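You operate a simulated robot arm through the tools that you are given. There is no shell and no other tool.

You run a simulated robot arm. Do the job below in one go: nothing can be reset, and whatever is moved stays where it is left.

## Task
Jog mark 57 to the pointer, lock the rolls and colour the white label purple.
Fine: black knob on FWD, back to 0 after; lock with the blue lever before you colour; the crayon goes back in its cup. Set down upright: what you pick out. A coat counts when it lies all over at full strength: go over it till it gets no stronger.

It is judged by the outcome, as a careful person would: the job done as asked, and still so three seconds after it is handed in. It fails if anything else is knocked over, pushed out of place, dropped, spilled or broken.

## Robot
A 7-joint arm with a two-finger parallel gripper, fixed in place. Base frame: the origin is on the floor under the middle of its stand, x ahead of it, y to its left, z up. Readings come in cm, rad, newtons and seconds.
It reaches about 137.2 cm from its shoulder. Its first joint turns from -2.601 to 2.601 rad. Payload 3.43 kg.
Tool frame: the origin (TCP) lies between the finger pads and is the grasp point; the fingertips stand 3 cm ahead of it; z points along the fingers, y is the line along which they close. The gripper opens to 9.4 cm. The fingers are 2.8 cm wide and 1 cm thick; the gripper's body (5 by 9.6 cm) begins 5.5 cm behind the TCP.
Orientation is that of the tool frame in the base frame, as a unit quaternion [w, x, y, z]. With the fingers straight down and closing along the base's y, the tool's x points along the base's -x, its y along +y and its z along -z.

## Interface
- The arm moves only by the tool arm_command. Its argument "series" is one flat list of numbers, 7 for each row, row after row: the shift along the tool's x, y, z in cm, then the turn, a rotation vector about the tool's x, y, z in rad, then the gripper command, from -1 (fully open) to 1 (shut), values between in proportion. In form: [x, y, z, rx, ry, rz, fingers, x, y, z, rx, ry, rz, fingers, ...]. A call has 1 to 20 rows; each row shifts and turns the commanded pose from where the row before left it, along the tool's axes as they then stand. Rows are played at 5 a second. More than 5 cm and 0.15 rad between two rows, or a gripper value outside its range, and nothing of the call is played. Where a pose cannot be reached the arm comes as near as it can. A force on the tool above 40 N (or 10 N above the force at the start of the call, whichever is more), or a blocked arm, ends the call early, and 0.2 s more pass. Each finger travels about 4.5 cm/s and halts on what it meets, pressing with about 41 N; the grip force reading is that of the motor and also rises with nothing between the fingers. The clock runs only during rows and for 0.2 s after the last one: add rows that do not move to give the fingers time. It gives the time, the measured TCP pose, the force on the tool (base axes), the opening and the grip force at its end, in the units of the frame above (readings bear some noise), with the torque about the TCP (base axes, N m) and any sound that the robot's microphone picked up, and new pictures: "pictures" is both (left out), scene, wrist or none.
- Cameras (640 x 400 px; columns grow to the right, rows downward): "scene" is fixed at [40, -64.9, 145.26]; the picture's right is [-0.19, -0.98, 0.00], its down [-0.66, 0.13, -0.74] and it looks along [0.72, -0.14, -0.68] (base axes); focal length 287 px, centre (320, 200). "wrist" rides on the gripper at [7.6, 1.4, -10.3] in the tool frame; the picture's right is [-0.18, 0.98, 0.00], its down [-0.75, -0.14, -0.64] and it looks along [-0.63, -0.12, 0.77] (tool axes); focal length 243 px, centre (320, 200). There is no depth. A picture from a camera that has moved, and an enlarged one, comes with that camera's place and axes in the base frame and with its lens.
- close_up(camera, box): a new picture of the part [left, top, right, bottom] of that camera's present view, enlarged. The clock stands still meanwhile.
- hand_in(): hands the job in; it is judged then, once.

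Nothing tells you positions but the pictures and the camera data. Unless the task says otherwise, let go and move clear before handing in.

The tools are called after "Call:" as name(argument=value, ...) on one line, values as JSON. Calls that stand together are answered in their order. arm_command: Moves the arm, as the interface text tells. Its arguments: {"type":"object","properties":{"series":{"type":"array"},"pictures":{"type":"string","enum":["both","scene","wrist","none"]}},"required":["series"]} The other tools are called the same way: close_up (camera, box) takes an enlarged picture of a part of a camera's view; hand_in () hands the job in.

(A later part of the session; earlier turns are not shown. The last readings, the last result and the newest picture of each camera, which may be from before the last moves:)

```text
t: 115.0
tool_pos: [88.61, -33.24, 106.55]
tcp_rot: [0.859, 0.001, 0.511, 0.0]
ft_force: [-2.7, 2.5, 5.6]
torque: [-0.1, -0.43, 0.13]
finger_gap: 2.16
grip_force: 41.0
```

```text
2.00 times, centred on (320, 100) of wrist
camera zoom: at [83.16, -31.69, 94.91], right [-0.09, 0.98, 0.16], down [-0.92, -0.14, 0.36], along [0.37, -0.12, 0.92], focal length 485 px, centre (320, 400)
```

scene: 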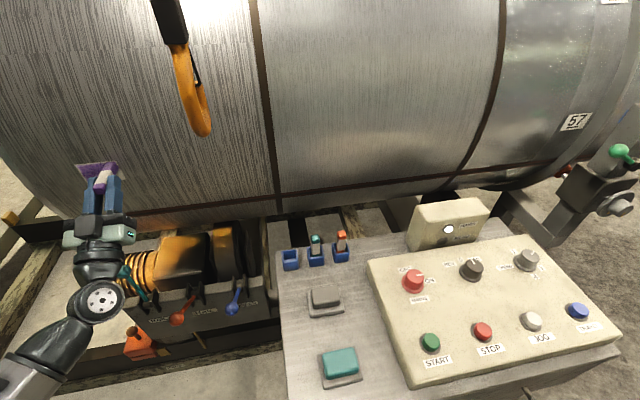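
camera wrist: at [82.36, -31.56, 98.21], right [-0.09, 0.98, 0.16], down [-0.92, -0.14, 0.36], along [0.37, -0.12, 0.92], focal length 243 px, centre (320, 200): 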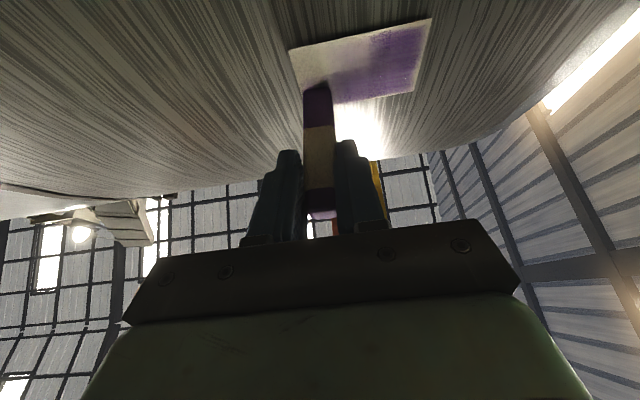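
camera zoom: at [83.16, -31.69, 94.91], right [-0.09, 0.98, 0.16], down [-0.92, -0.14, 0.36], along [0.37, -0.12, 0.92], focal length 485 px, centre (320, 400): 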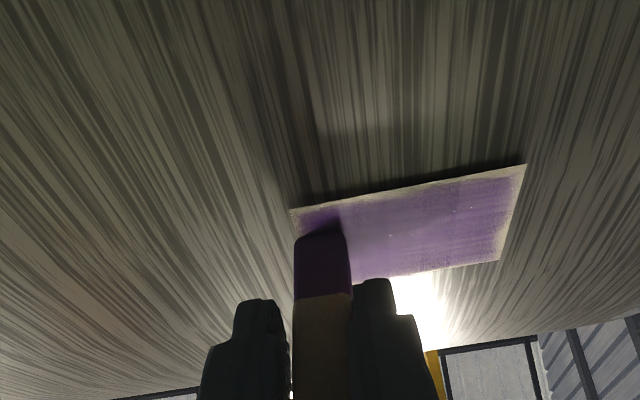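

The crayon has tilted a little in the grip from z moves in contact. I'll back off, re-level it by adjusting the tool pitch, and from now on lift off before changing rows.

Call:
arm_command(series=[-0.239, 0, -0.439, 0, 0, 0, 0.8, -0.239, 0, -0.439, 0, 0, 0, 0.8, 0, 0, 0, 0, 0.09, 0, 0.8, 0, 0, 0, 0, 0.09, 0, 0.8, 0, 0, 0, 0, 0, 0, 0.8])

Call:
close_up(camera="scene", box=[50, 130, 150, 210])

Call:
close_up(camera="wrist", box=[220, 60, 420, 240])

```text
t: 116.2
tool_pos: [87.67, -33.17, 106.38]
tcp_rot: [0.809, 0.001, 0.587, 0.001]
ft_force: [-0.5, -0.4, -1.2]
torque: [-0.01, 0.02, -0.01]
finger_gap: 2.17
grip_force: 41.0
camera wrist: at [80.26, -31.69, 96.05], right [-0.06, 0.98, 0.18], down [-0.84, -0.14, 0.52], along [0.53, -0.12, 0.84], focal length 243 px, centre (320, 200)
```

scene: 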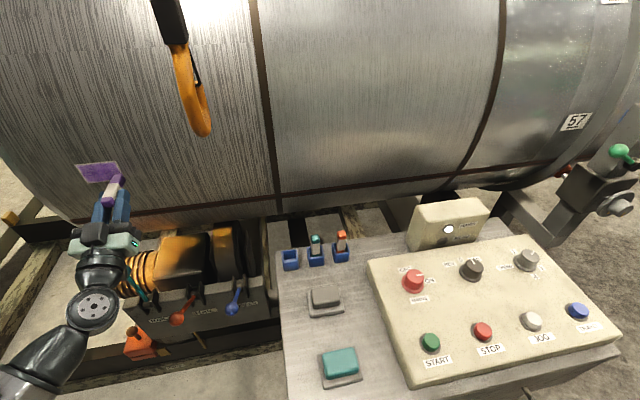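
wrist: 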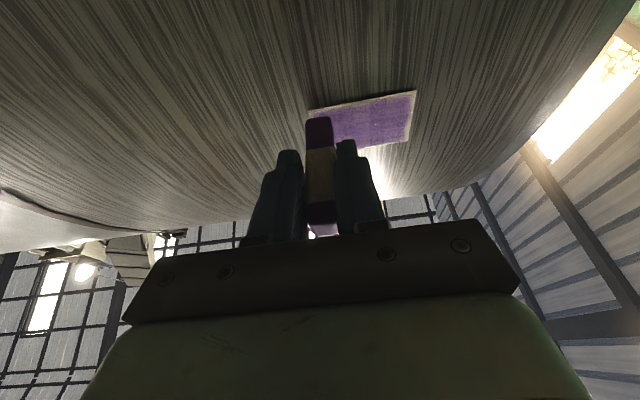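

```text
5.00 times, centred on (100, 170) of scene
camera zoom: at [40.0, -64.9, 145.26], right [-0.19, -0.98, 0.0], down [-0.66, 0.13, -0.74], along [0.72, -0.14, -0.68], focal length 1437 px, centre (1420, 350)
```

zoom: 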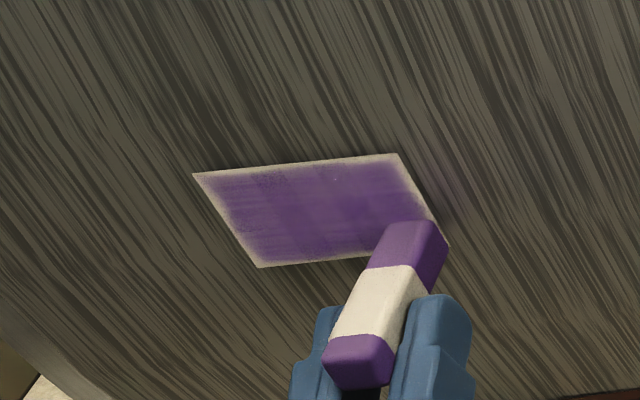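

```text
2.22 times, centred on (320, 150) of wrist
camera zoom: at [80.26, -31.69, 96.05], right [-0.06, 0.98, 0.18], down [-0.84, -0.14, 0.52], along [0.53, -0.12, 0.84], focal length 539 px, centre (320, 311)
```

zoom: 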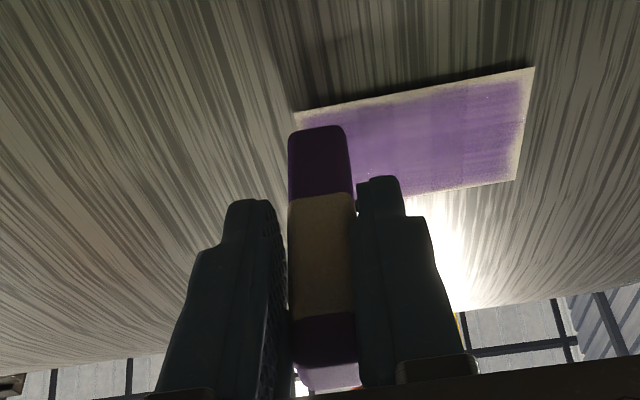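

Call:
arm_command(series=[0.475, -0.2, -0.155, 0, 0, 0, 0.8, 0.124, 0, 0.38, 0, 0, 0, 0.8, 0, 0, 0, 0, 0, 0, 0.8], pictures="none")

Call:
arm_command(series=[0.031, 0, 0.095, 0, 0, 0, 0.8, 0.031, 0, 0.095, 0, 0, 0, 0.8], pictures="none")

```text
t: 117.0
tool_pos: [88.09, -33.42, 105.92]
tcp_rot: [0.809, 0.001, 0.587, 0.001]
ft_force: [0.1, -0.2, -1.0]
torque: [-0.01, 0.01, 0.0]
finger_gap: 2.21
grip_force: 41.2
```

```text
t: 117.6
tool_pos: [88.08, -33.43, 105.86]
tcp_rot: [0.809, 0.0, 0.587, 0.002]
ft_force: [0.0, 0.0, -1.2]
torque: [0.02, -0.01, 0.02]
finger_gap: 2.22
grip_force: 40.8
```

Call:
arm_command(series=[0.031, 0, 0.095, 0, 0, 0, 0.8, 0.031, 0, 0.095, 0, 0, 0, 0.8], pictures="none")

Call:
arm_command(series=[0.031, 0, 0.095, 0, 0, 0, 0.8, 0, 0, 0, 0, 0, 0, 0.8], pictures="none")

```text
t: 118.2
tool_pos: [88.28, -33.37, 105.98]
tcp_rot: [0.81, 0.001, 0.587, 0.001]
ft_force: [-4.4, -0.7, -2.0]
torque: [-0.01, 0.01, -0.05]
finger_gap: 2.19
grip_force: 40.9
```

```text
t: 118.8
tool_pos: [88.42, -33.44, 106.11]
tcp_rot: [0.81, 0.002, 0.587, 0.0]
ft_force: [-17.9, 1.4, -5.9]
torque: [0.0, 0.06, 0.02]
finger_gap: 2.17
grip_force: 41.1
```

Call:
arm_command(series=[-0.031, 0, -0.095, 0, 0, 0, 0.8, -0.004, 1.0, -0.012, 0, 0, 0, 0.8, -0.004, 1.0, -0.012, 0, 0, 0, 0.8, -0.004, 1.0, -0.012, 0, 0, 0, 0.8, -0.004, 1.0, -0.012, 0, 0, 0, 0.8, -0.004, 1.0, -0.012, 0, 0, 0, 0.8, -0.004, 1.0, -0.012, 0, 0, 0, 0.8, -0.004, 1.0, -0.012, 0, 0, 0, 0.8], pictures="none")

Call:
close_up(camera="scene", box=[50, 130, 150, 210])

```text
t: 120.6
tool_pos: [88.36, -26.45, 105.79]
tcp_rot: [0.81, 0.0, 0.587, 0.001]
ft_force: [-3.5, -0.8, 0.0]
torque: [0.04, -0.06, -0.04]
finger_gap: 2.15
grip_force: 41.2
```

```text
5.00 times, centred on (100, 170) of scene
camera zoom: at [40.0, -64.9, 145.26], right [-0.19, -0.98, 0.0], down [-0.66, 0.13, -0.74], along [0.72, -0.14, -0.68], focal length 1437 px, centre (1420, 350)
```

zoom: 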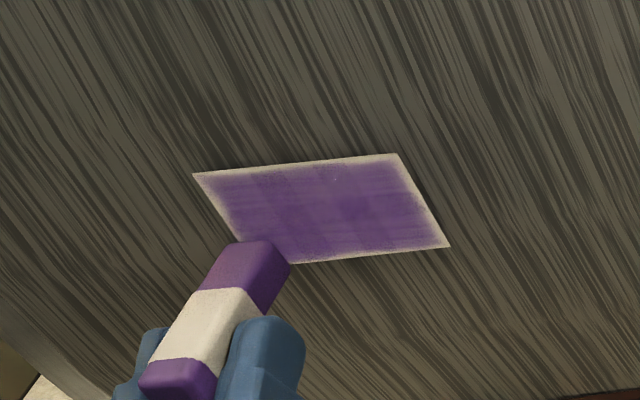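

Call:
arm_command(series=[-0.093, 0, -0.285, 0, 0, 0, 0.8, -0.76, 0, 0.249, 0, 0, 0, 0.8, 0.105, 0, 0.32, 0, 0, 0, 0.8, 0.004, -1.0, 0.014, 0, 0, 0, 0.8, 0.004, -1.0, 0.014, 0, 0, 0, 0.8, 0.004, -1.0, 0.014, 0, 0, 0, 0.8, 0.004, -1.0, 0.014, 0, 0, 0, 0.8, 0.004, -1.0, 0.014, 0, 0, 0, 0.8, 0.004, -1.0, 0.014, 0, 0, 0, 0.8, 0.004, -1.0, 0.014, 0, 0, 0, 0.8], pictures="none")

Call:
close_up(camera="scene", box=[50, 130, 150, 210])

```text
t: 122.8
tool_pos: [88.22, -33.38, 106.67]
tcp_rot: [0.81, 0.002, 0.587, 0.001]
ft_force: [-1.1, 0.5, 0.0]
torque: [0.0, 0.03, 0.04]
finger_gap: 2.16
grip_force: 41.0
```

```text
5.00 times, centred on (100, 170) of scene
camera zoom: at [40.0, -64.9, 145.26], right [-0.19, -0.98, 0.0], down [-0.66, 0.13, -0.74], along [0.72, -0.14, -0.68], focal length 1437 px, centre (1420, 350)
```

zoom: 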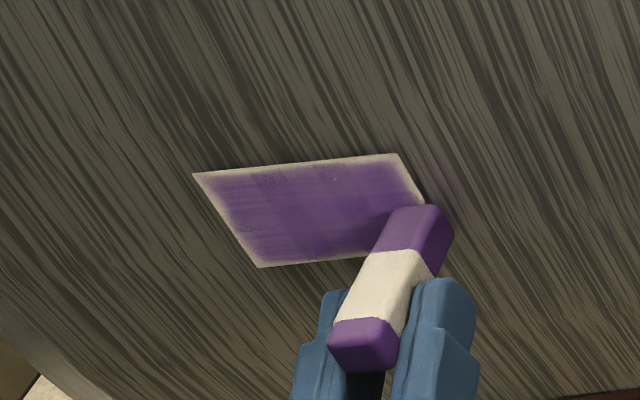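

Call:
arm_command(series=[-0.093, 0, -0.285, 0, 0, 0, 0.8, -0.76, 0, 0.249, 0, 0, 0, 0.8, 0.12, 0, 0.365, 0, 0, 0, 0.8, -0.002, 1.0, -0.007, 0, 0, 0, 0.8, -0.002, 1.0, -0.007, 0, 0, 0, 0.8, -0.002, 1.0, -0.007, 0, 0, 0, 0.8, -0.002, 1.0, -0.007, 0, 0, 0, 0.8, -0.002, 1.0, -0.007, 0, 0, 0, 0.8, -0.002, 1.0, -0.007, 0, 0, 0, 0.8, -0.002, 1.0, -0.007, 0, 0, 0, 0.8], pictures="none")

Call:
close_up(camera="scene", box=[50, 130, 150, 210])

```text
t: 125.0
tool_pos: [88.34, -26.44, 107.45]
tcp_rot: [0.81, 0.001, 0.586, 0.0]
ft_force: [-12.9, -3.9, -0.9]
torque: [0.03, -0.13, -0.16]
finger_gap: 2.17
grip_force: 40.6
```

```text
5.00 times, centred on (100, 170) of scene
camera zoom: at [40.0, -64.9, 145.26], right [-0.19, -0.98, 0.0], down [-0.66, 0.13, -0.74], along [0.72, -0.14, -0.68], focal length 1437 px, centre (1420, 350)
```

zoom: 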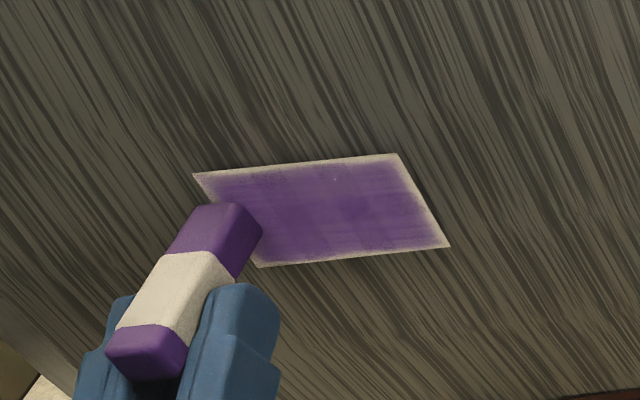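

Call:
arm_command(series=[-0.093, 0, -0.285, 0, 0, 0, 0.8, -0.76, 0, 0.249, 0, 0, 0, 0.8, 0.087, 0, 0.265, 0, 0, 0, 0.8, 0.005, -1.0, 0.014, 0, 0, 0, 0.8, 0.005, -1.0, 0.014, 0, 0, 0, 0.8, 0.005, -1.0, 0.014, 0, 0, 0, 0.8, 0.005, -1.0, 0.014, 0, 0, 0, 0.8, 0.005, -1.0, 0.014, 0, 0, 0, 0.8, 0.005, -1.0, 0.014, 0, 0, 0, 0.8, 0.005, -1.0, 0.014, 0, 0, 0, 0.8], pictures="none")

Call:
arm_command(series=[-0.093, 0, -0.285, 0, 0, 0, 0.8, -0.76, 0, 0.249, 0, 0, 0, 0.8, 0.1, 0, 0.305, 0, 0, 0, 0.8, -0.004, 1.0, -0.011, 0, 0, 0, 0.8, -0.004, 1.0, -0.011, 0, 0, 0, 0.8, -0.004, 1.0, -0.011, 0, 0, 0, 0.8, -0.004, 1.0, -0.011, 0, 0, 0, 0.8, -0.004, 1.0, -0.011, 0, 0, 0, 0.8, -0.004, 1.0, -0.011, 0, 0, 0, 0.8, -0.004, 1.0, -0.011, 0, 0, 0, 0.8], pictures="none")

Call:
close_up(camera="scene", box=[50, 130, 150, 210])

```text
t: 127.2
tool_pos: [88.44, -33.56, 108.33]
tcp_rot: [0.81, 0.001, 0.587, 0.001]
ft_force: [-21.7, 6.1, 0.5]
torque: [-0.08, -0.42, 0.25]
finger_gap: 2.18
grip_force: 40.5
```

```text
t: 129.4
tool_pos: [88.37, -26.45, 109.18]
tcp_rot: [0.81, 0.0, 0.587, 0.001]
ft_force: [0.0, -0.4, -0.3]
torque: [0.0, 0.03, 0.03]
finger_gap: 2.2
grip_force: 40.8
```

```text
5.00 times, centred on (100, 170) of scene
camera zoom: at [40.0, -64.9, 145.26], right [-0.19, -0.98, 0.0], down [-0.66, 0.13, -0.74], along [0.72, -0.14, -0.68], focal length 1437 px, centre (1420, 350)
```

zoom: 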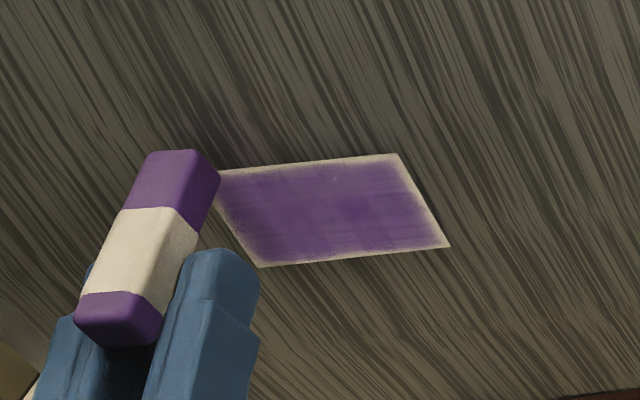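

The crayon tip has tilted up again (about 10°) and left the label. I'll back off, re-level more carefully and use lighter pressure.

Call:
arm_command(series=[-0.311, 0, -0.95, 0, 0, 0, 0.8, 0, -2.5, 0, 0, 0, 0, 0.8, 0, 0, 0, 0, 0.1, 0, 0.8, 0, 0, 0, 0, 0.1, 0, 0.8, 0, 0, 0, 0, 0, 0, 0.8], pictures="wrist")

Call:
close_up(camera="scene", box=[50, 130, 150, 210])

Call:
close_up(camera="wrist", box=[220, 60, 420, 240])

```text
t: 130.6
tool_pos: [87.47, -29.03, 108.99]
tcp_rot: [0.746, 0.001, 0.666, 0.001]
ft_force: [-0.2, -0.5, 0.5]
torque: [-0.03, 0.03, -0.02]
finger_gap: 2.16
grip_force: 40.7
camera wrist: at [78.12, -27.49, 100.34], right [-0.02, 0.98, 0.19], down [-0.72, -0.14, 0.67], along [0.69, -0.12, 0.72], focal length 243 px, centre (320, 200)
```

wrist: 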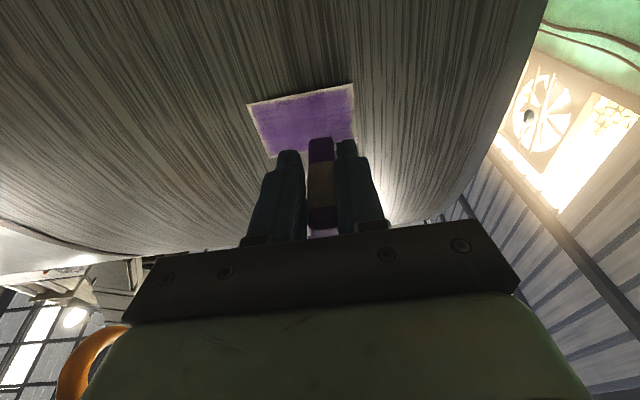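

```text
5.00 times, centred on (100, 170) of scene
camera zoom: at [40.0, -64.9, 145.26], right [-0.19, -0.98, 0.0], down [-0.66, 0.13, -0.74], along [0.72, -0.14, -0.68], focal length 1437 px, centre (1420, 350)
```

zoom: 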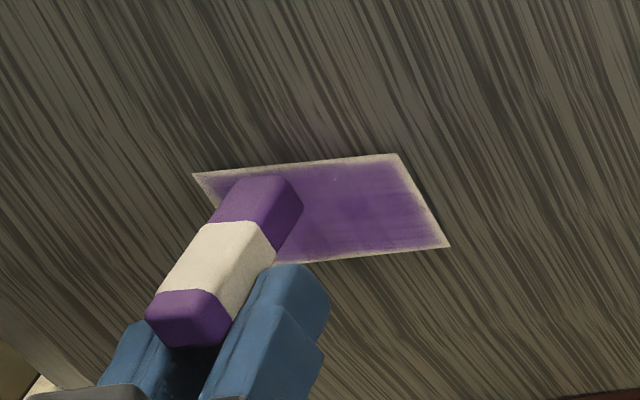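

```text
2.22 times, centred on (320, 150) of wrist
camera zoom: at [78.12, -27.49, 100.34], right [-0.02, 0.98, 0.19], down [-0.72, -0.14, 0.67], along [0.69, -0.12, 0.72], focal length 539 px, centre (320, 311)
```

zoom: 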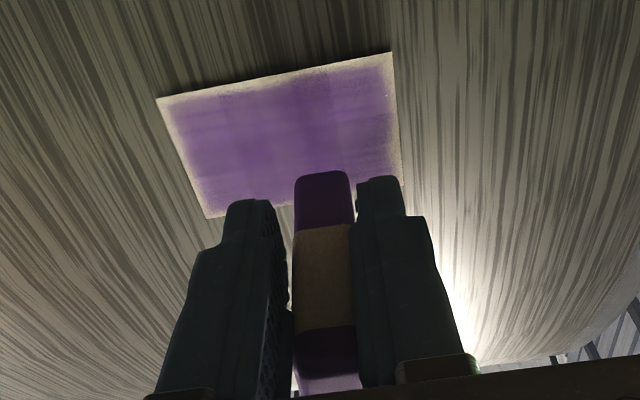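

Call:
arm_command(series=[1.49, 0, -0.17, 0, 0, 0, 0.8, 0.034, 0, 0.298, 0, 0, 0, 0.8, 0, 0, 0, 0, 0, 0, 0.8], pictures="none")

Call:
arm_command(series=[0.0113, 0, 0.0994, 0, 0, 0, 0.8, 0.0113, 0, 0.0994, 0, 0, 0, 0.8], pictures="none")

```text
t: 131.4
tool_pos: [87.69, -29.04, 107.64]
tcp_rot: [0.748, 0.001, 0.664, 0.001]
ft_force: [0.3, 0.1, -0.1]
torque: [0.03, 0.02, 0.01]
finger_gap: 2.18
grip_force: 41.4
```

```text
t: 132.0
tool_pos: [87.95, -29.0, 107.63]
tcp_rot: [0.747, 0.001, 0.665, 0.001]
ft_force: [-0.5, -0.2, -0.3]
torque: [-0.03, 0.0, -0.03]
finger_gap: 2.18
grip_force: 41.0
```

Call:
arm_command(series=[0.0113, 0, 0.0994, 0, 0, 0, 0.8, 0.0113, 0, 0.0994, 0, 0, 0, 0.8], pictures="none")

Call:
arm_command(series=[0.0113, 0, 0.0994, 0, 0, 0, 0.8, 0, 0, 0, 0, 0, 0, 0.8], pictures="none")

```text
t: 132.6
tool_pos: [88.09, -28.87, 107.56]
tcp_rot: [0.747, 0.0, 0.664, 0.002]
ft_force: [0.1, 0.3, -0.9]
torque: [0.04, 0.01, -0.01]
finger_gap: 2.19
grip_force: 41.1
```

```text
t: 133.2
tool_pos: [88.32, -28.93, 107.6]
tcp_rot: [0.747, 0.001, 0.664, 0.001]
ft_force: [0.3, -0.7, 0.3]
torque: [0.01, 0.0, 0.01]
finger_gap: 2.18
grip_force: 41.2
```

Call:
arm_command(series=[0.0113, 0, 0.0994, 0, 0, 0, 0.8, 0, 0, 0, 0, 0, 0, 0.8], pictures="none")

Call:
arm_command(series=[0.0113, 0, 0.0994, 0, 0, 0, 0.8, 0, 0, 0, 0, 0, 0, 0.8], pictures="none")

Call:
close_up(camera="scene", box=[50, 130, 150, 210])

```text
t: 133.8
tool_pos: [88.43, -28.99, 107.54]
tcp_rot: [0.747, 0.001, 0.665, 0.001]
ft_force: [-7.0, 0.3, -2.2]
torque: [0.02, 0.04, 0.0]
finger_gap: 2.17
grip_force: 41.3
```

```text
t: 134.4
tool_pos: [88.22, -28.89, 107.61]
tcp_rot: [0.748, 0.001, 0.664, 0.001]
ft_force: [-21.3, -1.1, -2.1]
torque: [0.02, -0.12, -0.02]
finger_gap: 2.2
grip_force: 41.5
```

```text
5.00 times, centred on (100, 170) of scene
camera zoom: at [40.0, -64.9, 145.26], right [-0.19, -0.98, 0.0], down [-0.66, 0.13, -0.74], along [0.72, -0.14, -0.68], focal length 1437 px, centre (1420, 350)
```

zoom: 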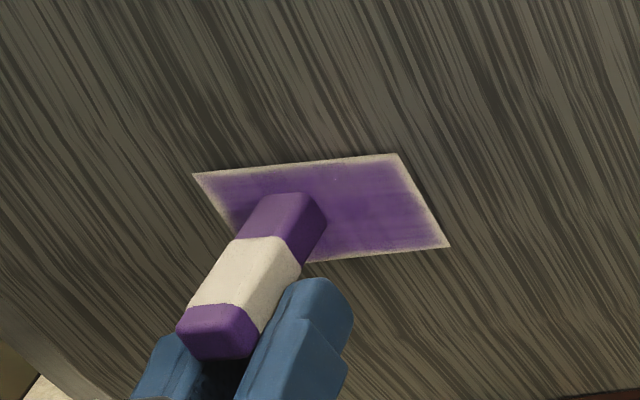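

Call:
arm_command(series=[-0.0124, 0, -0.109, 0, 0, 0, 0.8, 0, 1.15, -0.009, 0, 0, 0, 0.8, 0, 1.15, -0.009, 0, 0, 0, 0.8, 0, -1.1, 0.009, 0, 0, 0, 0.8, 0, -1.1, 0.009, 0, 0, 0, 0.8, 0, -1.1, 0.009, 0, 0, 0, 0.8, 0, -1.1, 0.009, 0, 0, 0, 0.8, 0, -1.1, 0.009, 0, 0, 0, 0.8, 0, -1.1, 0.009, 0, 0, 0, 0.8], pictures="none")

Call:
close_up(camera="scene", box=[50, 130, 150, 210])

```text
t: 136.4
tool_pos: [88.32, -33.15, 107.53]
tcp_rot: [0.747, 0.001, 0.664, 0.001]
ft_force: [-31.7, 8.2, 0.1]
torque: [-0.07, -0.35, 0.39]
finger_gap: 2.18
grip_force: 40.8
```

```text
5.00 times, centred on (100, 170) of scene
camera zoom: at [40.0, -64.9, 145.26], right [-0.19, -0.98, 0.0], down [-0.66, 0.13, -0.74], along [0.72, -0.14, -0.68], focal length 1437 px, centre (1420, 350)
```

zoom: 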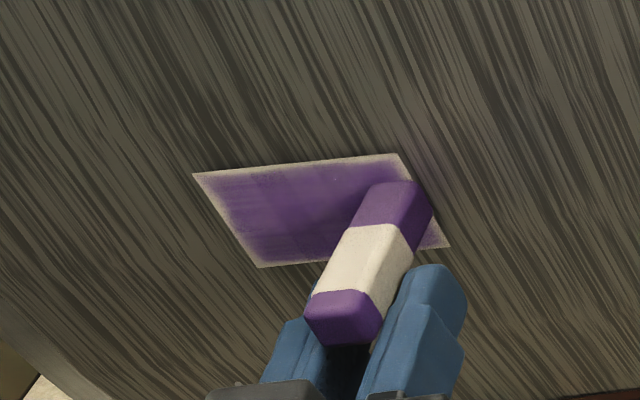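

Call:
arm_command(series=[0, 0, -0.4, 0, 0, 0, 0.8, -0.894, 0, 0.1, 0, 0, 0, 0.8, 0, 0, 0.22, 0, 0, 0, 0.8, 0, 1.1, 0.015, 0, 0, 0, 0.8, 0, 1.1, 0.015, 0, 0, 0, 0.8, 0, 1.1, 0.015, 0, 0, 0, 0.8], pictures="none")

Call:
arm_command(series=[0, 1.1, 0.015, 0, 0, 0, 0.8, 0, 1.1, 0.015, 0, 0, 0, 0.8, 0, 1.1, 0.015, 0, 0, 0, 0.8], pictures="none")

Call:
close_up(camera="scene", box=[50, 130, 150, 210])

```text
t: 137.8
tool_pos: [88.28, -30.04, 108.45]
tcp_rot: [0.747, 0.001, 0.665, 0.001]
ft_force: [0.7, 0.2, 0.1]
torque: [0.02, 0.04, 0.0]
finger_gap: 2.19
grip_force: 41.0
```

```text
t: 138.6
tool_pos: [88.24, -26.52, 108.53]
tcp_rot: [0.748, 0.001, 0.664, 0.001]
ft_force: [0.6, -0.2, -0.3]
torque: [-0.02, 0.0, 0.01]
finger_gap: 2.21
grip_force: 40.4
```

```text
5.00 times, centred on (100, 170) of scene
camera zoom: at [40.0, -64.9, 145.26], right [-0.19, -0.98, 0.0], down [-0.66, 0.13, -0.74], along [0.72, -0.14, -0.68], focal length 1437 px, centre (1420, 350)
```

zoom: 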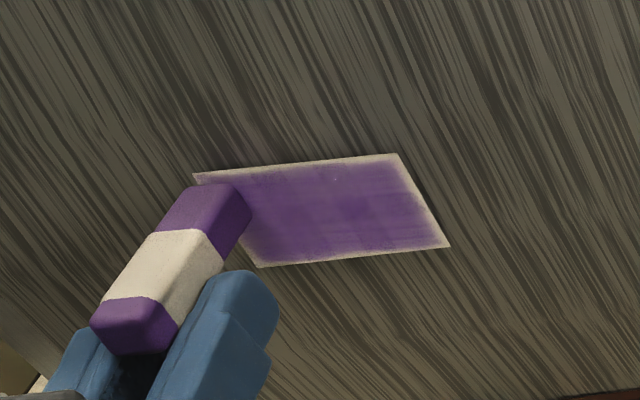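

Call:
arm_command(series=[0, 0, 0.12, 0, 0, 0, 0.8, 0, 0, 0, 0, 0, 0, 0.8], pictures="none")

Call:
arm_command(series=[0, 0, 0.06, 0, 0, 0, 0.8, 0, 0, 0, 0, 0, 0, 0.8], pictures="none")

```text
t: 139.2
tool_pos: [88.28, -26.6, 108.39]
tcp_rot: [0.747, 0.001, 0.664, 0.001]
ft_force: [0.2, 0.3, -0.7]
torque: [-0.04, -0.04, 0.0]
finger_gap: 2.17
grip_force: 41.3
```

```text
t: 139.8
tool_pos: [88.37, -26.61, 108.48]
tcp_rot: [0.748, 0.001, 0.664, 0.001]
ft_force: [-0.6, 0.5, 13.7]
torque: [-0.14, -0.91, 0.02]
finger_gap: 2.17
grip_force: 40.8
```

Call:
close_up(camera="scene", box=[60, 150, 110, 190])

Call:
close_up(camera="wrist", box=[260, 80, 400, 180])

```text
10.00 times, centred on (85, 170) of scene
camera zoom: at [40.0, -64.9, 145.26], right [-0.19, -0.98, 0.0], down [-0.66, 0.13, -0.74], along [0.72, -0.14, -0.68], focal length 2873 px, centre (2670, 500)
```

zoom: 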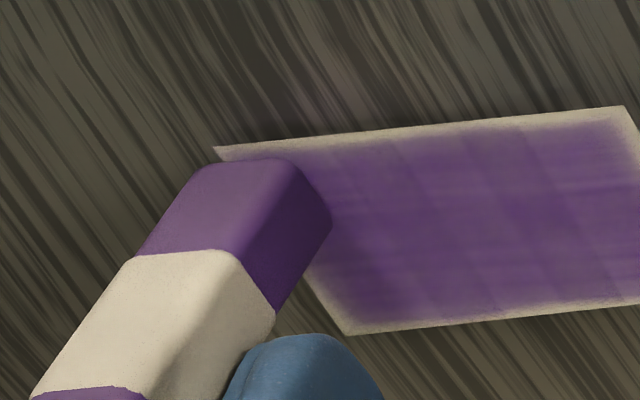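

```text
4.00 times, centred on (330, 130) of wrist
camera zoom: at [79.04, -25.09, 99.8], right [-0.02, 0.98, 0.19], down [-0.73, -0.14, 0.67], along [0.69, -0.12, 0.72], focal length 970 px, centre (280, 480)
```

zoom: 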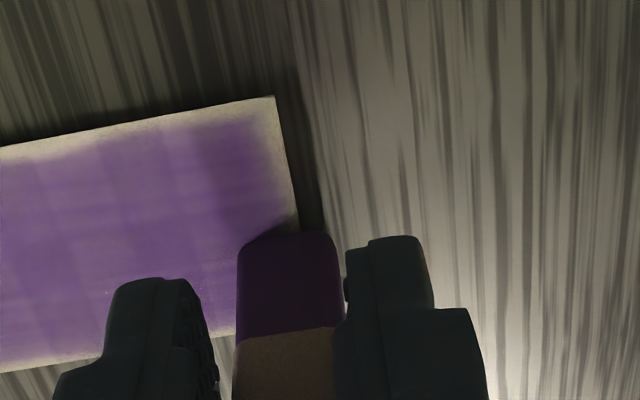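

Call:
arm_command(series=[0, 0, -0.5, 0, 0, 0, 0.8, 1.29, -1.5, -0.15, 0, 0, 0, 0.8, 0, -2.8, 0, 0, 0, 0, 0.8, 0, -2.7, 0, 0, 0, 0, 0.8, 0, 0, 0.4, 0, 0, 0, 0.8, 0, 0, 0, 0, 0, 0, 0.8], pictures="none")

Call:
close_up(camera="scene", box=[80, 150, 130, 190])

```text
t: 141.2
tool_pos: [88.3, -34.04, 107.02]
tcp_rot: [0.747, 0.001, 0.665, 0.001]
ft_force: [-7.1, 0.1, -3.3]
torque: [0.01, 0.07, 0.01]
finger_gap: 2.18
grip_force: 40.6
```

```text
10.00 times, centred on (105, 170) of scene
camera zoom: at [40.0, -64.9, 145.26], right [-0.19, -0.98, 0.0], down [-0.66, 0.13, -0.74], along [0.72, -0.14, -0.68], focal length 2873 px, centre (2470, 500)
```

zoom: 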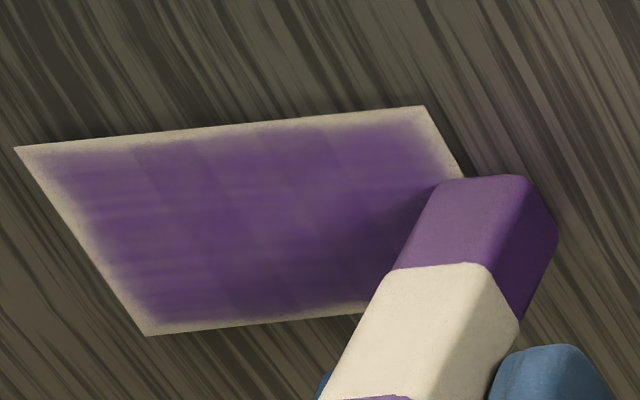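

Call:
arm_command(series=[0, 0.4, 0, 0, 0, 0, 0.8, 0, 0.4, 0, 0, 0, 0, 0.8, 0, 0.4, 0, 0, 0, 0, 0.8, 0, -0.4, 0, 0, 0, 0, 0.8, 0, -0.4, 0, 0, 0, 0, 0.8, 0, 0, 0, 0, 0, 0, 0.8], pictures="none")

Call:
arm_command(series=[0, 0, -0.8, 0, 0, 0, 0.8, 0, 2.5, -0.5, 0, 0, 0, 0.8, 2.5, 2.0, -0.3, 0, 0, 0, 0.8, 0, 0, 0, 0, 0, 0, 0.8], pictures="none")

Call:
close_up(camera="scene", box=[75, 150, 130, 190])

```text
t: 142.6
tool_pos: [88.41, -33.28, 107.19]
tcp_rot: [0.747, 0.0, 0.665, 0.002]
ft_force: [-7.8, 3.8, -1.4]
torque: [-0.06, -0.05, 0.16]
finger_gap: 2.2
grip_force: 40.8
```

```text
t: 143.6
tool_pos: [87.08, -28.96, 104.72]
tcp_rot: [0.747, 0.0, 0.665, 0.002]
ft_force: [1.1, -0.3, 0.4]
torque: [0.01, 0.03, -0.04]
finger_gap: 2.18
grip_force: 40.9
```

```text
10.00 times, centred on (102, 170) of scene
camera zoom: at [40.0, -64.9, 145.26], right [-0.19, -0.98, 0.0], down [-0.66, 0.13, -0.74], along [0.72, -0.14, -0.68], focal length 2873 px, centre (2495, 500)
```

zoom: 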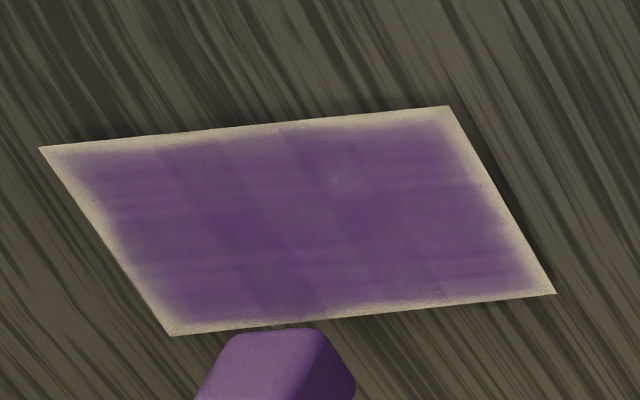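

Call:
close_up(camera="scene", box=[108, 158, 130, 182])

Call:
close_up(camera="scene", box=[74, 160, 100, 186])

Call:
close_up(camera="wrist", box=[220, 0, 420, 140])

```text
16.00 times, centred on (119, 170) of scene
camera zoom: at [40.0, -64.9, 145.26], right [-0.19, -0.98, 0.0], down [-0.66, 0.13, -0.74], along [0.72, -0.14, -0.68], focal length 4597 px, centre (3536, 680)
```

zoom: 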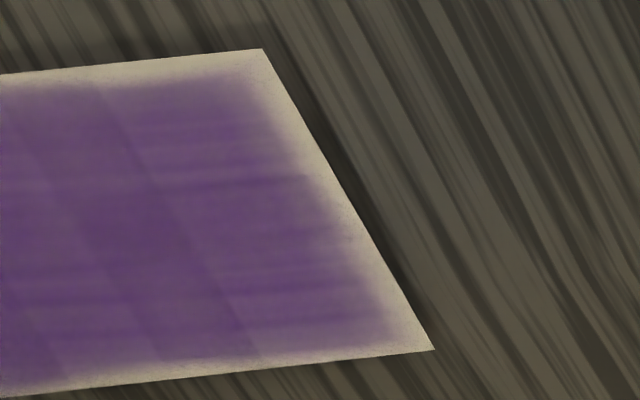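

```text
15.38 times, centred on (87, 173) of scene
camera zoom: at [40.0, -64.9, 145.26], right [-0.19, -0.98, 0.0], down [-0.66, 0.13, -0.74], along [0.72, -0.14, -0.68], focal length 4421 px, centre (3905, 615)
```

zoom: 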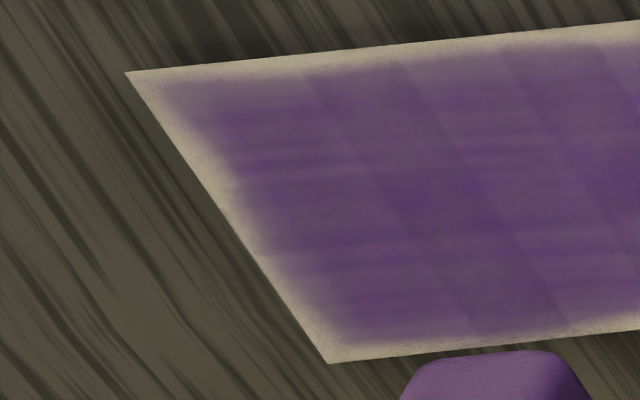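

```text
2.86 times, centred on (320, 70) of wrist
camera zoom: at [77.88, -27.41, 96.05], right [-0.02, 0.98, 0.19], down [-0.73, -0.14, 0.67], along [0.69, -0.12, 0.72], focal length 693 px, centre (320, 571)
```

zoom: 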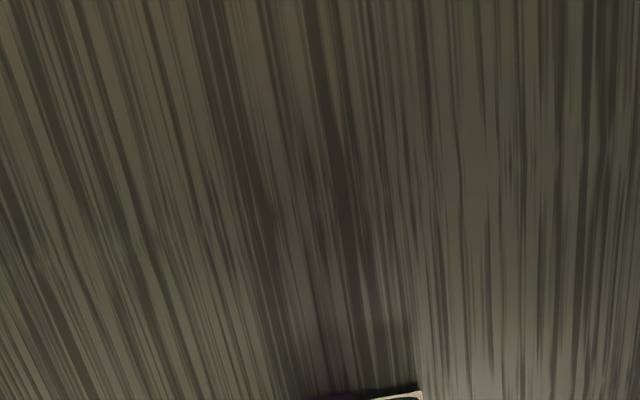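

The pale rim does not change even where I went well over the edge, so it looks like the coat's soft border. I'll now go over the whole label again in light, even passes so the strength is full everywhere.

Call:
arm_command(series=[-0.88, 2.05, 1.107, 0, 0, 0, 0.8, 0.045, 0, 0.397, 0, 0, 0, 0.8, 0, 0, 0, 0, 0, 0, 0.8], pictures="none")

Call:
arm_command(series=[0.0113, 0, 0.0994, 0, 0, 0, 0.8, 0, 0, 0, 0, 0, 0, 0.8], pictures="none")

```text
t: 144.4
tool_pos: [88.46, -26.72, 105.67]
tcp_rot: [0.747, 0.002, 0.664, 0.0]
ft_force: [-18.1, -0.3, -3.0]
torque: [0.01, -0.34, -0.03]
finger_gap: 2.17
grip_force: 41.3
```

```text
t: 145.0
tool_pos: [88.5, -26.73, 105.5]
tcp_rot: [0.748, 0.001, 0.664, 0.0]
ft_force: [-27.4, -0.2, -0.2]
torque: [-0.01, -0.73, -0.02]
finger_gap: 2.18
grip_force: 41.1
```

Call:
arm_command(series=[-0.015, 0, -0.13, 0, 0, 0, 0.8, 0, -1.05, 0, 0, 0, 0, 0.8, 0, -1.05, 0, 0, 0, 0, 0.8, 0, -1.05, 0, 0, 0, 0, 0.8], pictures="none")

```text
t: 146.0
tool_pos: [88.43, -29.79, 105.5]
tcp_rot: [0.747, 0.001, 0.665, 0.001]
ft_force: [-15.4, 5.0, -0.4]
torque: [-0.15, -0.44, 0.23]
finger_gap: 2.16
grip_force: 40.3
```

Call:
arm_command(series=[0, -1.05, -0.02, 0, 0, 0, 0.8, 0, -1.05, -0.02, 0, 0, 0, 0.8, 0, -1.05, -0.02, 0, 0, 0, 0.8], pictures="none")

```text
t: 146.8
tool_pos: [88.37, -33.07, 105.57]
tcp_rot: [0.747, 0.001, 0.664, 0.001]
ft_force: [-10.3, 3.0, -0.3]
torque: [-0.06, -0.23, 0.12]
finger_gap: 2.19
grip_force: 41.2
```

Call:
arm_command(series=[0, 0, -0.3, 0, 0, 0, 0.8, -0.894, 0, 0.1, 0, 0, 0, 0.8, 0, 0, 0.29, 0, 0, 0, 0.8, 0, 1.05, 0.01, 0, 0, 0, 0.8, 0, 1.05, 0.01, 0, 0, 0, 0.8, 0, 1.05, 0.01, 0, 0, 0, 0.8], pictures="none")

```text
t: 148.2
tool_pos: [88.41, -29.92, 106.35]
tcp_rot: [0.747, 0.001, 0.665, 0.001]
ft_force: [-17.8, -5.6, -1.9]
torque: [0.1, -0.19, -0.27]
finger_gap: 2.17
grip_force: 41.0
```

Call:
arm_command(series=[0, 1.05, -0.03, 0, 0, 0, 0.8, 0, 1.05, -0.01, 0, 0, 0, 0.8, 0, 1.05, 0, 0, 0, 0, 0.8], pictures="none")

```text
t: 149.0
tool_pos: [88.47, -26.8, 106.33]
tcp_rot: [0.748, 0.002, 0.664, 0.0]
ft_force: [-11.5, -3.2, 0.3]
torque: [0.09, -0.16, -0.14]
finger_gap: 2.16
grip_force: 41.3
```

Call:
arm_command(series=[0, 0, -0.3, 0, 0, 0, 0.8, -0.894, 0, 0.1, 0, 0, 0, 0.8, 0, 0, 0.28, 0, 0, 0, 0.8, 0, -1.05, 0.005, 0, 0, 0, 0.8, 0, -1.05, 0.005, 0, 0, 0, 0.8, 0, -1.05, 0.005, 0, 0, 0, 0.8], pictures="none")

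```text
t: 150.4
tool_pos: [88.45, -29.79, 107.28]
tcp_rot: [0.747, 0.0, 0.665, 0.002]
ft_force: [-19.1, 5.4, -1.4]
torque: [-0.1, -0.2, 0.21]
finger_gap: 2.19
grip_force: 40.6
```

Call:
arm_command(series=[0, -1.05, -0.04, 0, 0, 0, 0.8, 0, -1.05, -0.02, 0, 0, 0, 0.8, 0, -1.05, -0.01, 0, 0, 0, 0.8], pictures="none")

Call:
close_up(camera="scene", box=[75, 150, 130, 190])

```text
t: 151.2
tool_pos: [88.46, -33.12, 107.28]
tcp_rot: [0.747, 0.0, 0.665, 0.002]
ft_force: [2.7, 0.9, 6.8]
torque: [-0.04, -0.39, 0.07]
finger_gap: 2.19
grip_force: 41.0
```

```text
10.00 times, centred on (102, 170) of scene
camera zoom: at [40.0, -64.9, 145.26], right [-0.19, -0.98, 0.0], down [-0.66, 0.13, -0.74], along [0.72, -0.14, -0.68], focal length 2873 px, centre (2495, 500)
```

zoom: 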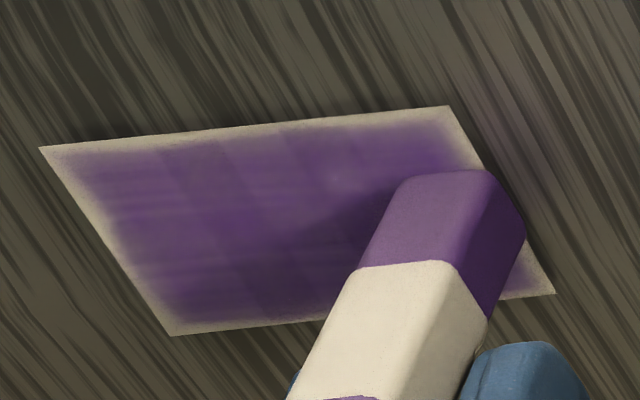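

Call:
arm_command(series=[0, 0, -0.3, 0, 0, 0, 0.8, 0, 0, 0, 0, 0, 0, 0.8], pictures="none")

Call:
close_up(camera="wrist", box=[220, 40, 420, 220])

Call:
close_up(camera="scene", box=[60, 140, 150, 210])

```text
t: 151.8
tool_pos: [88.07, -33.04, 107.11]
tcp_rot: [0.747, 0.0, 0.664, 0.001]
ft_force: [0.3, -0.3, 0.0]
torque: [0.0, 0.02, -0.02]
finger_gap: 2.17
grip_force: 41.3
```

```text
2.22 times, centred on (320, 130) of wrist
camera zoom: at [78.73, -31.53, 98.43], right [-0.02, 0.98, 0.19], down [-0.73, -0.14, 0.67], along [0.69, -0.12, 0.72], focal length 539 px, centre (320, 356)
```

zoom: 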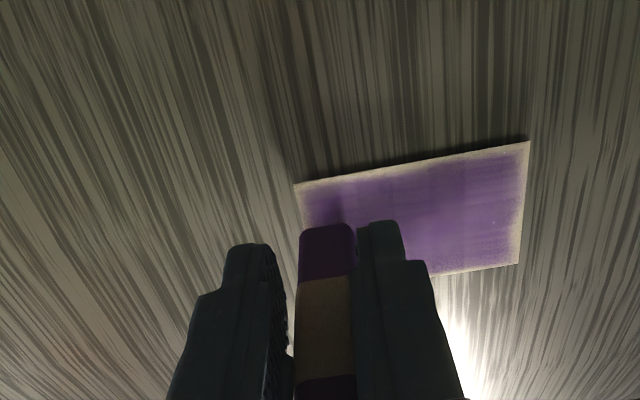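

```text
5.71 times, centred on (105, 175) of scene
camera zoom: at [40.0, -64.9, 145.26], right [-0.19, -0.98, 0.0], down [-0.66, 0.13, -0.74], along [0.72, -0.14, -0.68], focal length 1642 px, centre (1549, 343)
```

zoom: 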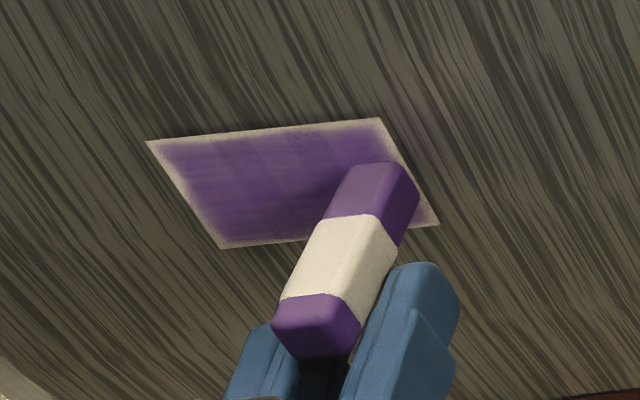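

Call:
arm_command(series=[-0.894, 0.1, 0.1, 0, 0, 0, 0.8, 0, 0, 0.3, 0, 0, 0, 0.8, 0, 0, 0, 0, 0, 0, 0.8], pictures="none")

```text
t: 152.6
tool_pos: [88.22, -32.98, 108.05]
tcp_rot: [0.748, 0.001, 0.664, 0.001]
ft_force: [-0.5, 0.2, -1.3]
torque: [0.01, 0.0, 0.01]
finger_gap: 2.15
grip_force: 41.0
```

Call:
arm_command(series=[0, 0, 0.1, 0, 0, 0, 0.8, 0, 0, 0, 0, 0, 0, 0.8], pictures="none")

```text
t: 153.2
tool_pos: [88.44, -32.95, 108.11]
tcp_rot: [0.747, 0.0, 0.664, 0.002]
ft_force: [0.1, -0.2, -0.3]
torque: [-0.01, -0.02, -0.01]
finger_gap: 2.18
grip_force: 41.1
```

Call:
arm_command(series=[0, 0, 0.07, 0, 0, 0, 0.8, 0, 0, 0, 0, 0, 0, 0.8], pictures="none")

```text
t: 153.8
tool_pos: [88.44, -32.93, 108.11]
tcp_rot: [0.748, 0.001, 0.664, 0.001]
ft_force: [-0.2, -0.8, 10.5]
torque: [0.03, -1.14, -0.01]
finger_gap: 2.2
grip_force: 41.5
```

Call:
close_up(camera="scene", box=[20, 150, 220, 400])

Call:
close_up(camera="scene", box=[60, 140, 150, 210])

```text
1.60 times, centred on (120, 275) of scene
camera zoom: at [40.0, -64.9, 145.26], right [-0.19, -0.98, 0.0], down [-0.66, 0.13, -0.74], along [0.72, -0.14, -0.68], focal length 460 px, centre (640, 80)
```

zoom: 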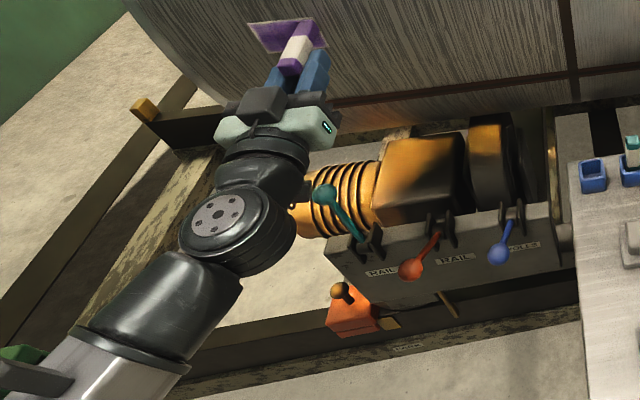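

```text
5.71 times, centred on (105, 175) of scene
camera zoom: at [40.0, -64.9, 145.26], right [-0.19, -0.98, 0.0], down [-0.66, 0.13, -0.74], along [0.72, -0.14, -0.68], focal length 1642 px, centre (1549, 343)
```

zoom: 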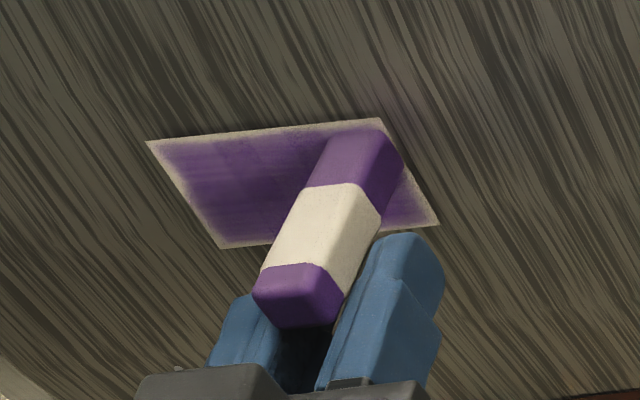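

Call:
arm_command(series=[0, 1.05, 0, 0, 0, 0, 0.8, 0, 1.05, 0, 0, 0, 0, 0.8, 0, 1.05, 0, 0, 0, 0, 0.8], pictures="none")

Call:
close_up(camera="scene", box=[60, 140, 150, 210])

```text
t: 154.6
tool_pos: [88.48, -29.77, 108.01]
tcp_rot: [0.747, 0.001, 0.664, 0.001]
ft_force: [-0.6, 0.0, -0.3]
torque: [0.03, 0.03, 0.02]
finger_gap: 2.16
grip_force: 40.7
```

```text
5.71 times, centred on (105, 175) of scene
camera zoom: at [40.0, -64.9, 145.26], right [-0.19, -0.98, 0.0], down [-0.66, 0.13, -0.74], along [0.72, -0.14, -0.68], focal length 1642 px, centre (1549, 343)
```

zoom: 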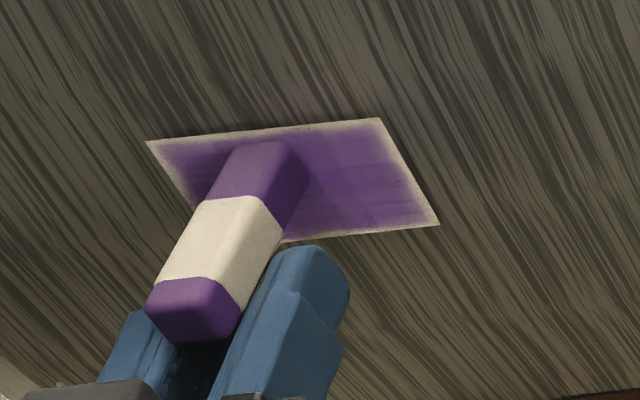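

Call:
arm_command(series=[0, 0, 0.1, 0, 0, 0, 0.8, 0, 0, 0, 0, 0, 0, 0.8], pictures="none")

```text
t: 155.2
tool_pos: [88.55, -29.77, 108.13]
tcp_rot: [0.748, 0.001, 0.664, 0.002]
ft_force: [-2.9, 0.9, 9.7]
torque: [0.09, -0.62, -0.03]
finger_gap: 2.19
grip_force: 40.9
```

Call:
arm_command(series=[0, 1.0, 0, 0, 0, 0, 0.8, 0, 1.0, 0, 0, 0, 0, 0.8, 0, 0.9, 0, 0, 0, 0, 0.8, 0, -1.0, 0, 0, 0, 0, 0.8, 0, -1.0, 0, 0, 0, 0, 0.8, 0, -1.0, 0, 0, 0, 0, 0.8, 0, -1.0, 0, 0, 0, 0, 0.8, 0, -1.0, 0, 0, 0, 0, 0.8, 0, -1.0, 0, 0, 0, 0, 0.8, 0, 0.8, 0, 0, 0, 0, 0.8], pictures="none")

Call:
arm_command(series=[0.03, 0, -0.8, 0, 0, 0, 0.8, 2.5, 1.5, -0.8, 0, 0, 0, 0.8, 2.0, 1.5, -0.5, 0, 0, 0, 0.8, 0, 0, 0, 0, 0, 0, 0.8], pictures="none")

Call:
close_up(camera="scene", box=[75, 150, 130, 190])

```text
t: 157.4
tool_pos: [88.37, -32.17, 108.32]
tcp_rot: [0.747, 0.001, 0.665, 0.001]
ft_force: [-11.5, -3.6, 1.3]
torque: [0.09, -0.33, -0.19]
finger_gap: 2.15
grip_force: 41.2
```

```text
t: 158.4
tool_pos: [87.34, -28.92, 103.57]
tcp_rot: [0.747, 0.0, 0.665, 0.002]
ft_force: [-1.2, 0.2, -0.6]
torque: [0.0, 0.02, 0.0]
finger_gap: 2.18
grip_force: 41.4
```

```text
10.00 times, centred on (102, 170) of scene
camera zoom: at [40.0, -64.9, 145.26], right [-0.19, -0.98, 0.0], down [-0.66, 0.13, -0.74], along [0.72, -0.14, -0.68], focal length 2873 px, centre (2495, 500)
```

zoom: 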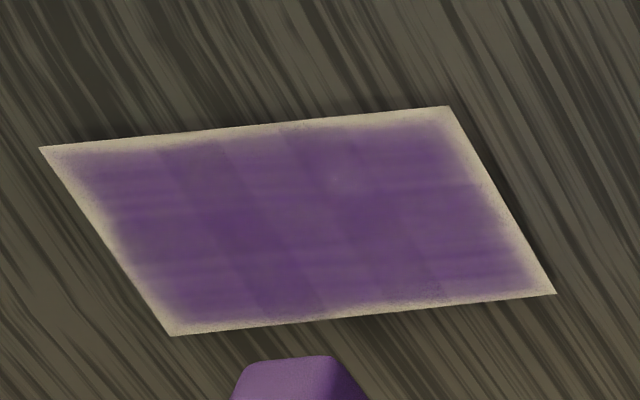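

Call:
arm_command(series=[-2.65, 1.9, 1.056, 0, 0, 0, 0.8, 0, 0, 0, 0, 0, 0, 0.8], pictures="none")

Call:
arm_command(series=[0, 0, 0.2, 0, 0, 0, 0.8, 0, 0, 0, 0, 0, 0, 0.8], pictures="none")

```text
t: 159.0
tool_pos: [87.78, -27.09, 106.59]
tcp_rot: [0.747, 0.001, 0.664, 0.001]
ft_force: [0.0, -1.5, -0.7]
torque: [-0.01, 0.03, 0.01]
finger_gap: 2.2
grip_force: 40.9
```

```text
t: 159.6
tool_pos: [88.05, -27.15, 106.45]
tcp_rot: [0.747, 0.001, 0.664, 0.001]
ft_force: [0.0, -0.6, 0.3]
torque: [0.0, 0.02, 0.0]
finger_gap: 2.15
grip_force: 40.6
```

Call:
arm_command(series=[0, 0, 0.2, 0, 0, 0, 0.8, 0, 0, 0, 0, 0, 0, 0.8], pictures="none")

```text
t: 160.2
tool_pos: [88.19, -27.17, 106.26]
tcp_rot: [0.748, 0.001, 0.664, 0.0]
ft_force: [0.5, 0.5, -0.6]
torque: [0.02, 0.03, -0.03]
finger_gap: 2.16
grip_force: 41.1
```

Call:
arm_command(series=[0, 0, 0.15, 0, 0, 0, 0.8, 0, 0, 0, 0, 0, 0, 0.8], pictures="none")

```text
t: 160.8
tool_pos: [88.35, -27.07, 106.44]
tcp_rot: [0.748, 0.002, 0.664, 0.0]
ft_force: [-0.1, -0.7, 0.0]
torque: [-0.02, -0.02, -0.02]
finger_gap: 2.17
grip_force: 40.7
```

Call:
arm_command(series=[0, 0, 0.1, 0, 0, 0, 0.8, 0, 0, 0, 0, 0, 0, 0.8], pictures="none")

```text
t: 161.4
tool_pos: [88.45, -27.13, 106.34]
tcp_rot: [0.747, 0.001, 0.665, 0.001]
ft_force: [-1.5, -0.7, 0.5]
torque: [0.0, -0.03, 0.0]
finger_gap: 2.15
grip_force: 40.9
```

Call:
arm_command(series=[0, 0, 0.06, 0, 0, 0, 0.8, 0, 0.45, 0, 0, 0, 0, 0.8, 0, 0.45, 0, 0, 0, 0, 0.8, 0, -0.45, 0, 0, 0, 0, 0.8, 0, -0.45, 0, 0, 0, 0, 0.8, 0, 0.45, 0, 0, 0, 0, 0.8, 0, 0.45, 0, 0, 0, 0, 0.8, 0, -0.45, 0, 0, 0, 0, 0.8, 0, -0.45, 0, 0, 0, 0, 0.8], pictures="none")

Call:
close_up(camera="scene", box=[75, 150, 130, 190])

```text
t: 163.4
tool_pos: [88.35, -27.1, 106.3]
tcp_rot: [0.748, 0.0, 0.664, 0.002]
ft_force: [-0.1, -0.1, 0.0]
torque: [-0.02, -0.03, -0.01]
finger_gap: 0.98
grip_force: 0.1
```

```text
10.00 times, centred on (102, 170) of scene
camera zoom: at [40.0, -64.9, 145.26], right [-0.19, -0.98, 0.0], down [-0.66, 0.13, -0.74], along [0.72, -0.14, -0.68], focal length 2873 px, centre (2495, 500)
```

zoom: 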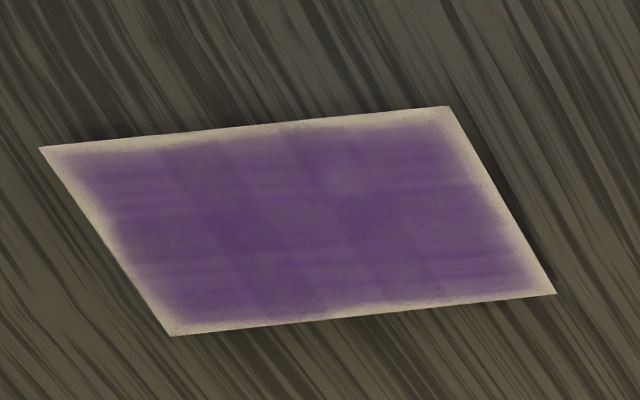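

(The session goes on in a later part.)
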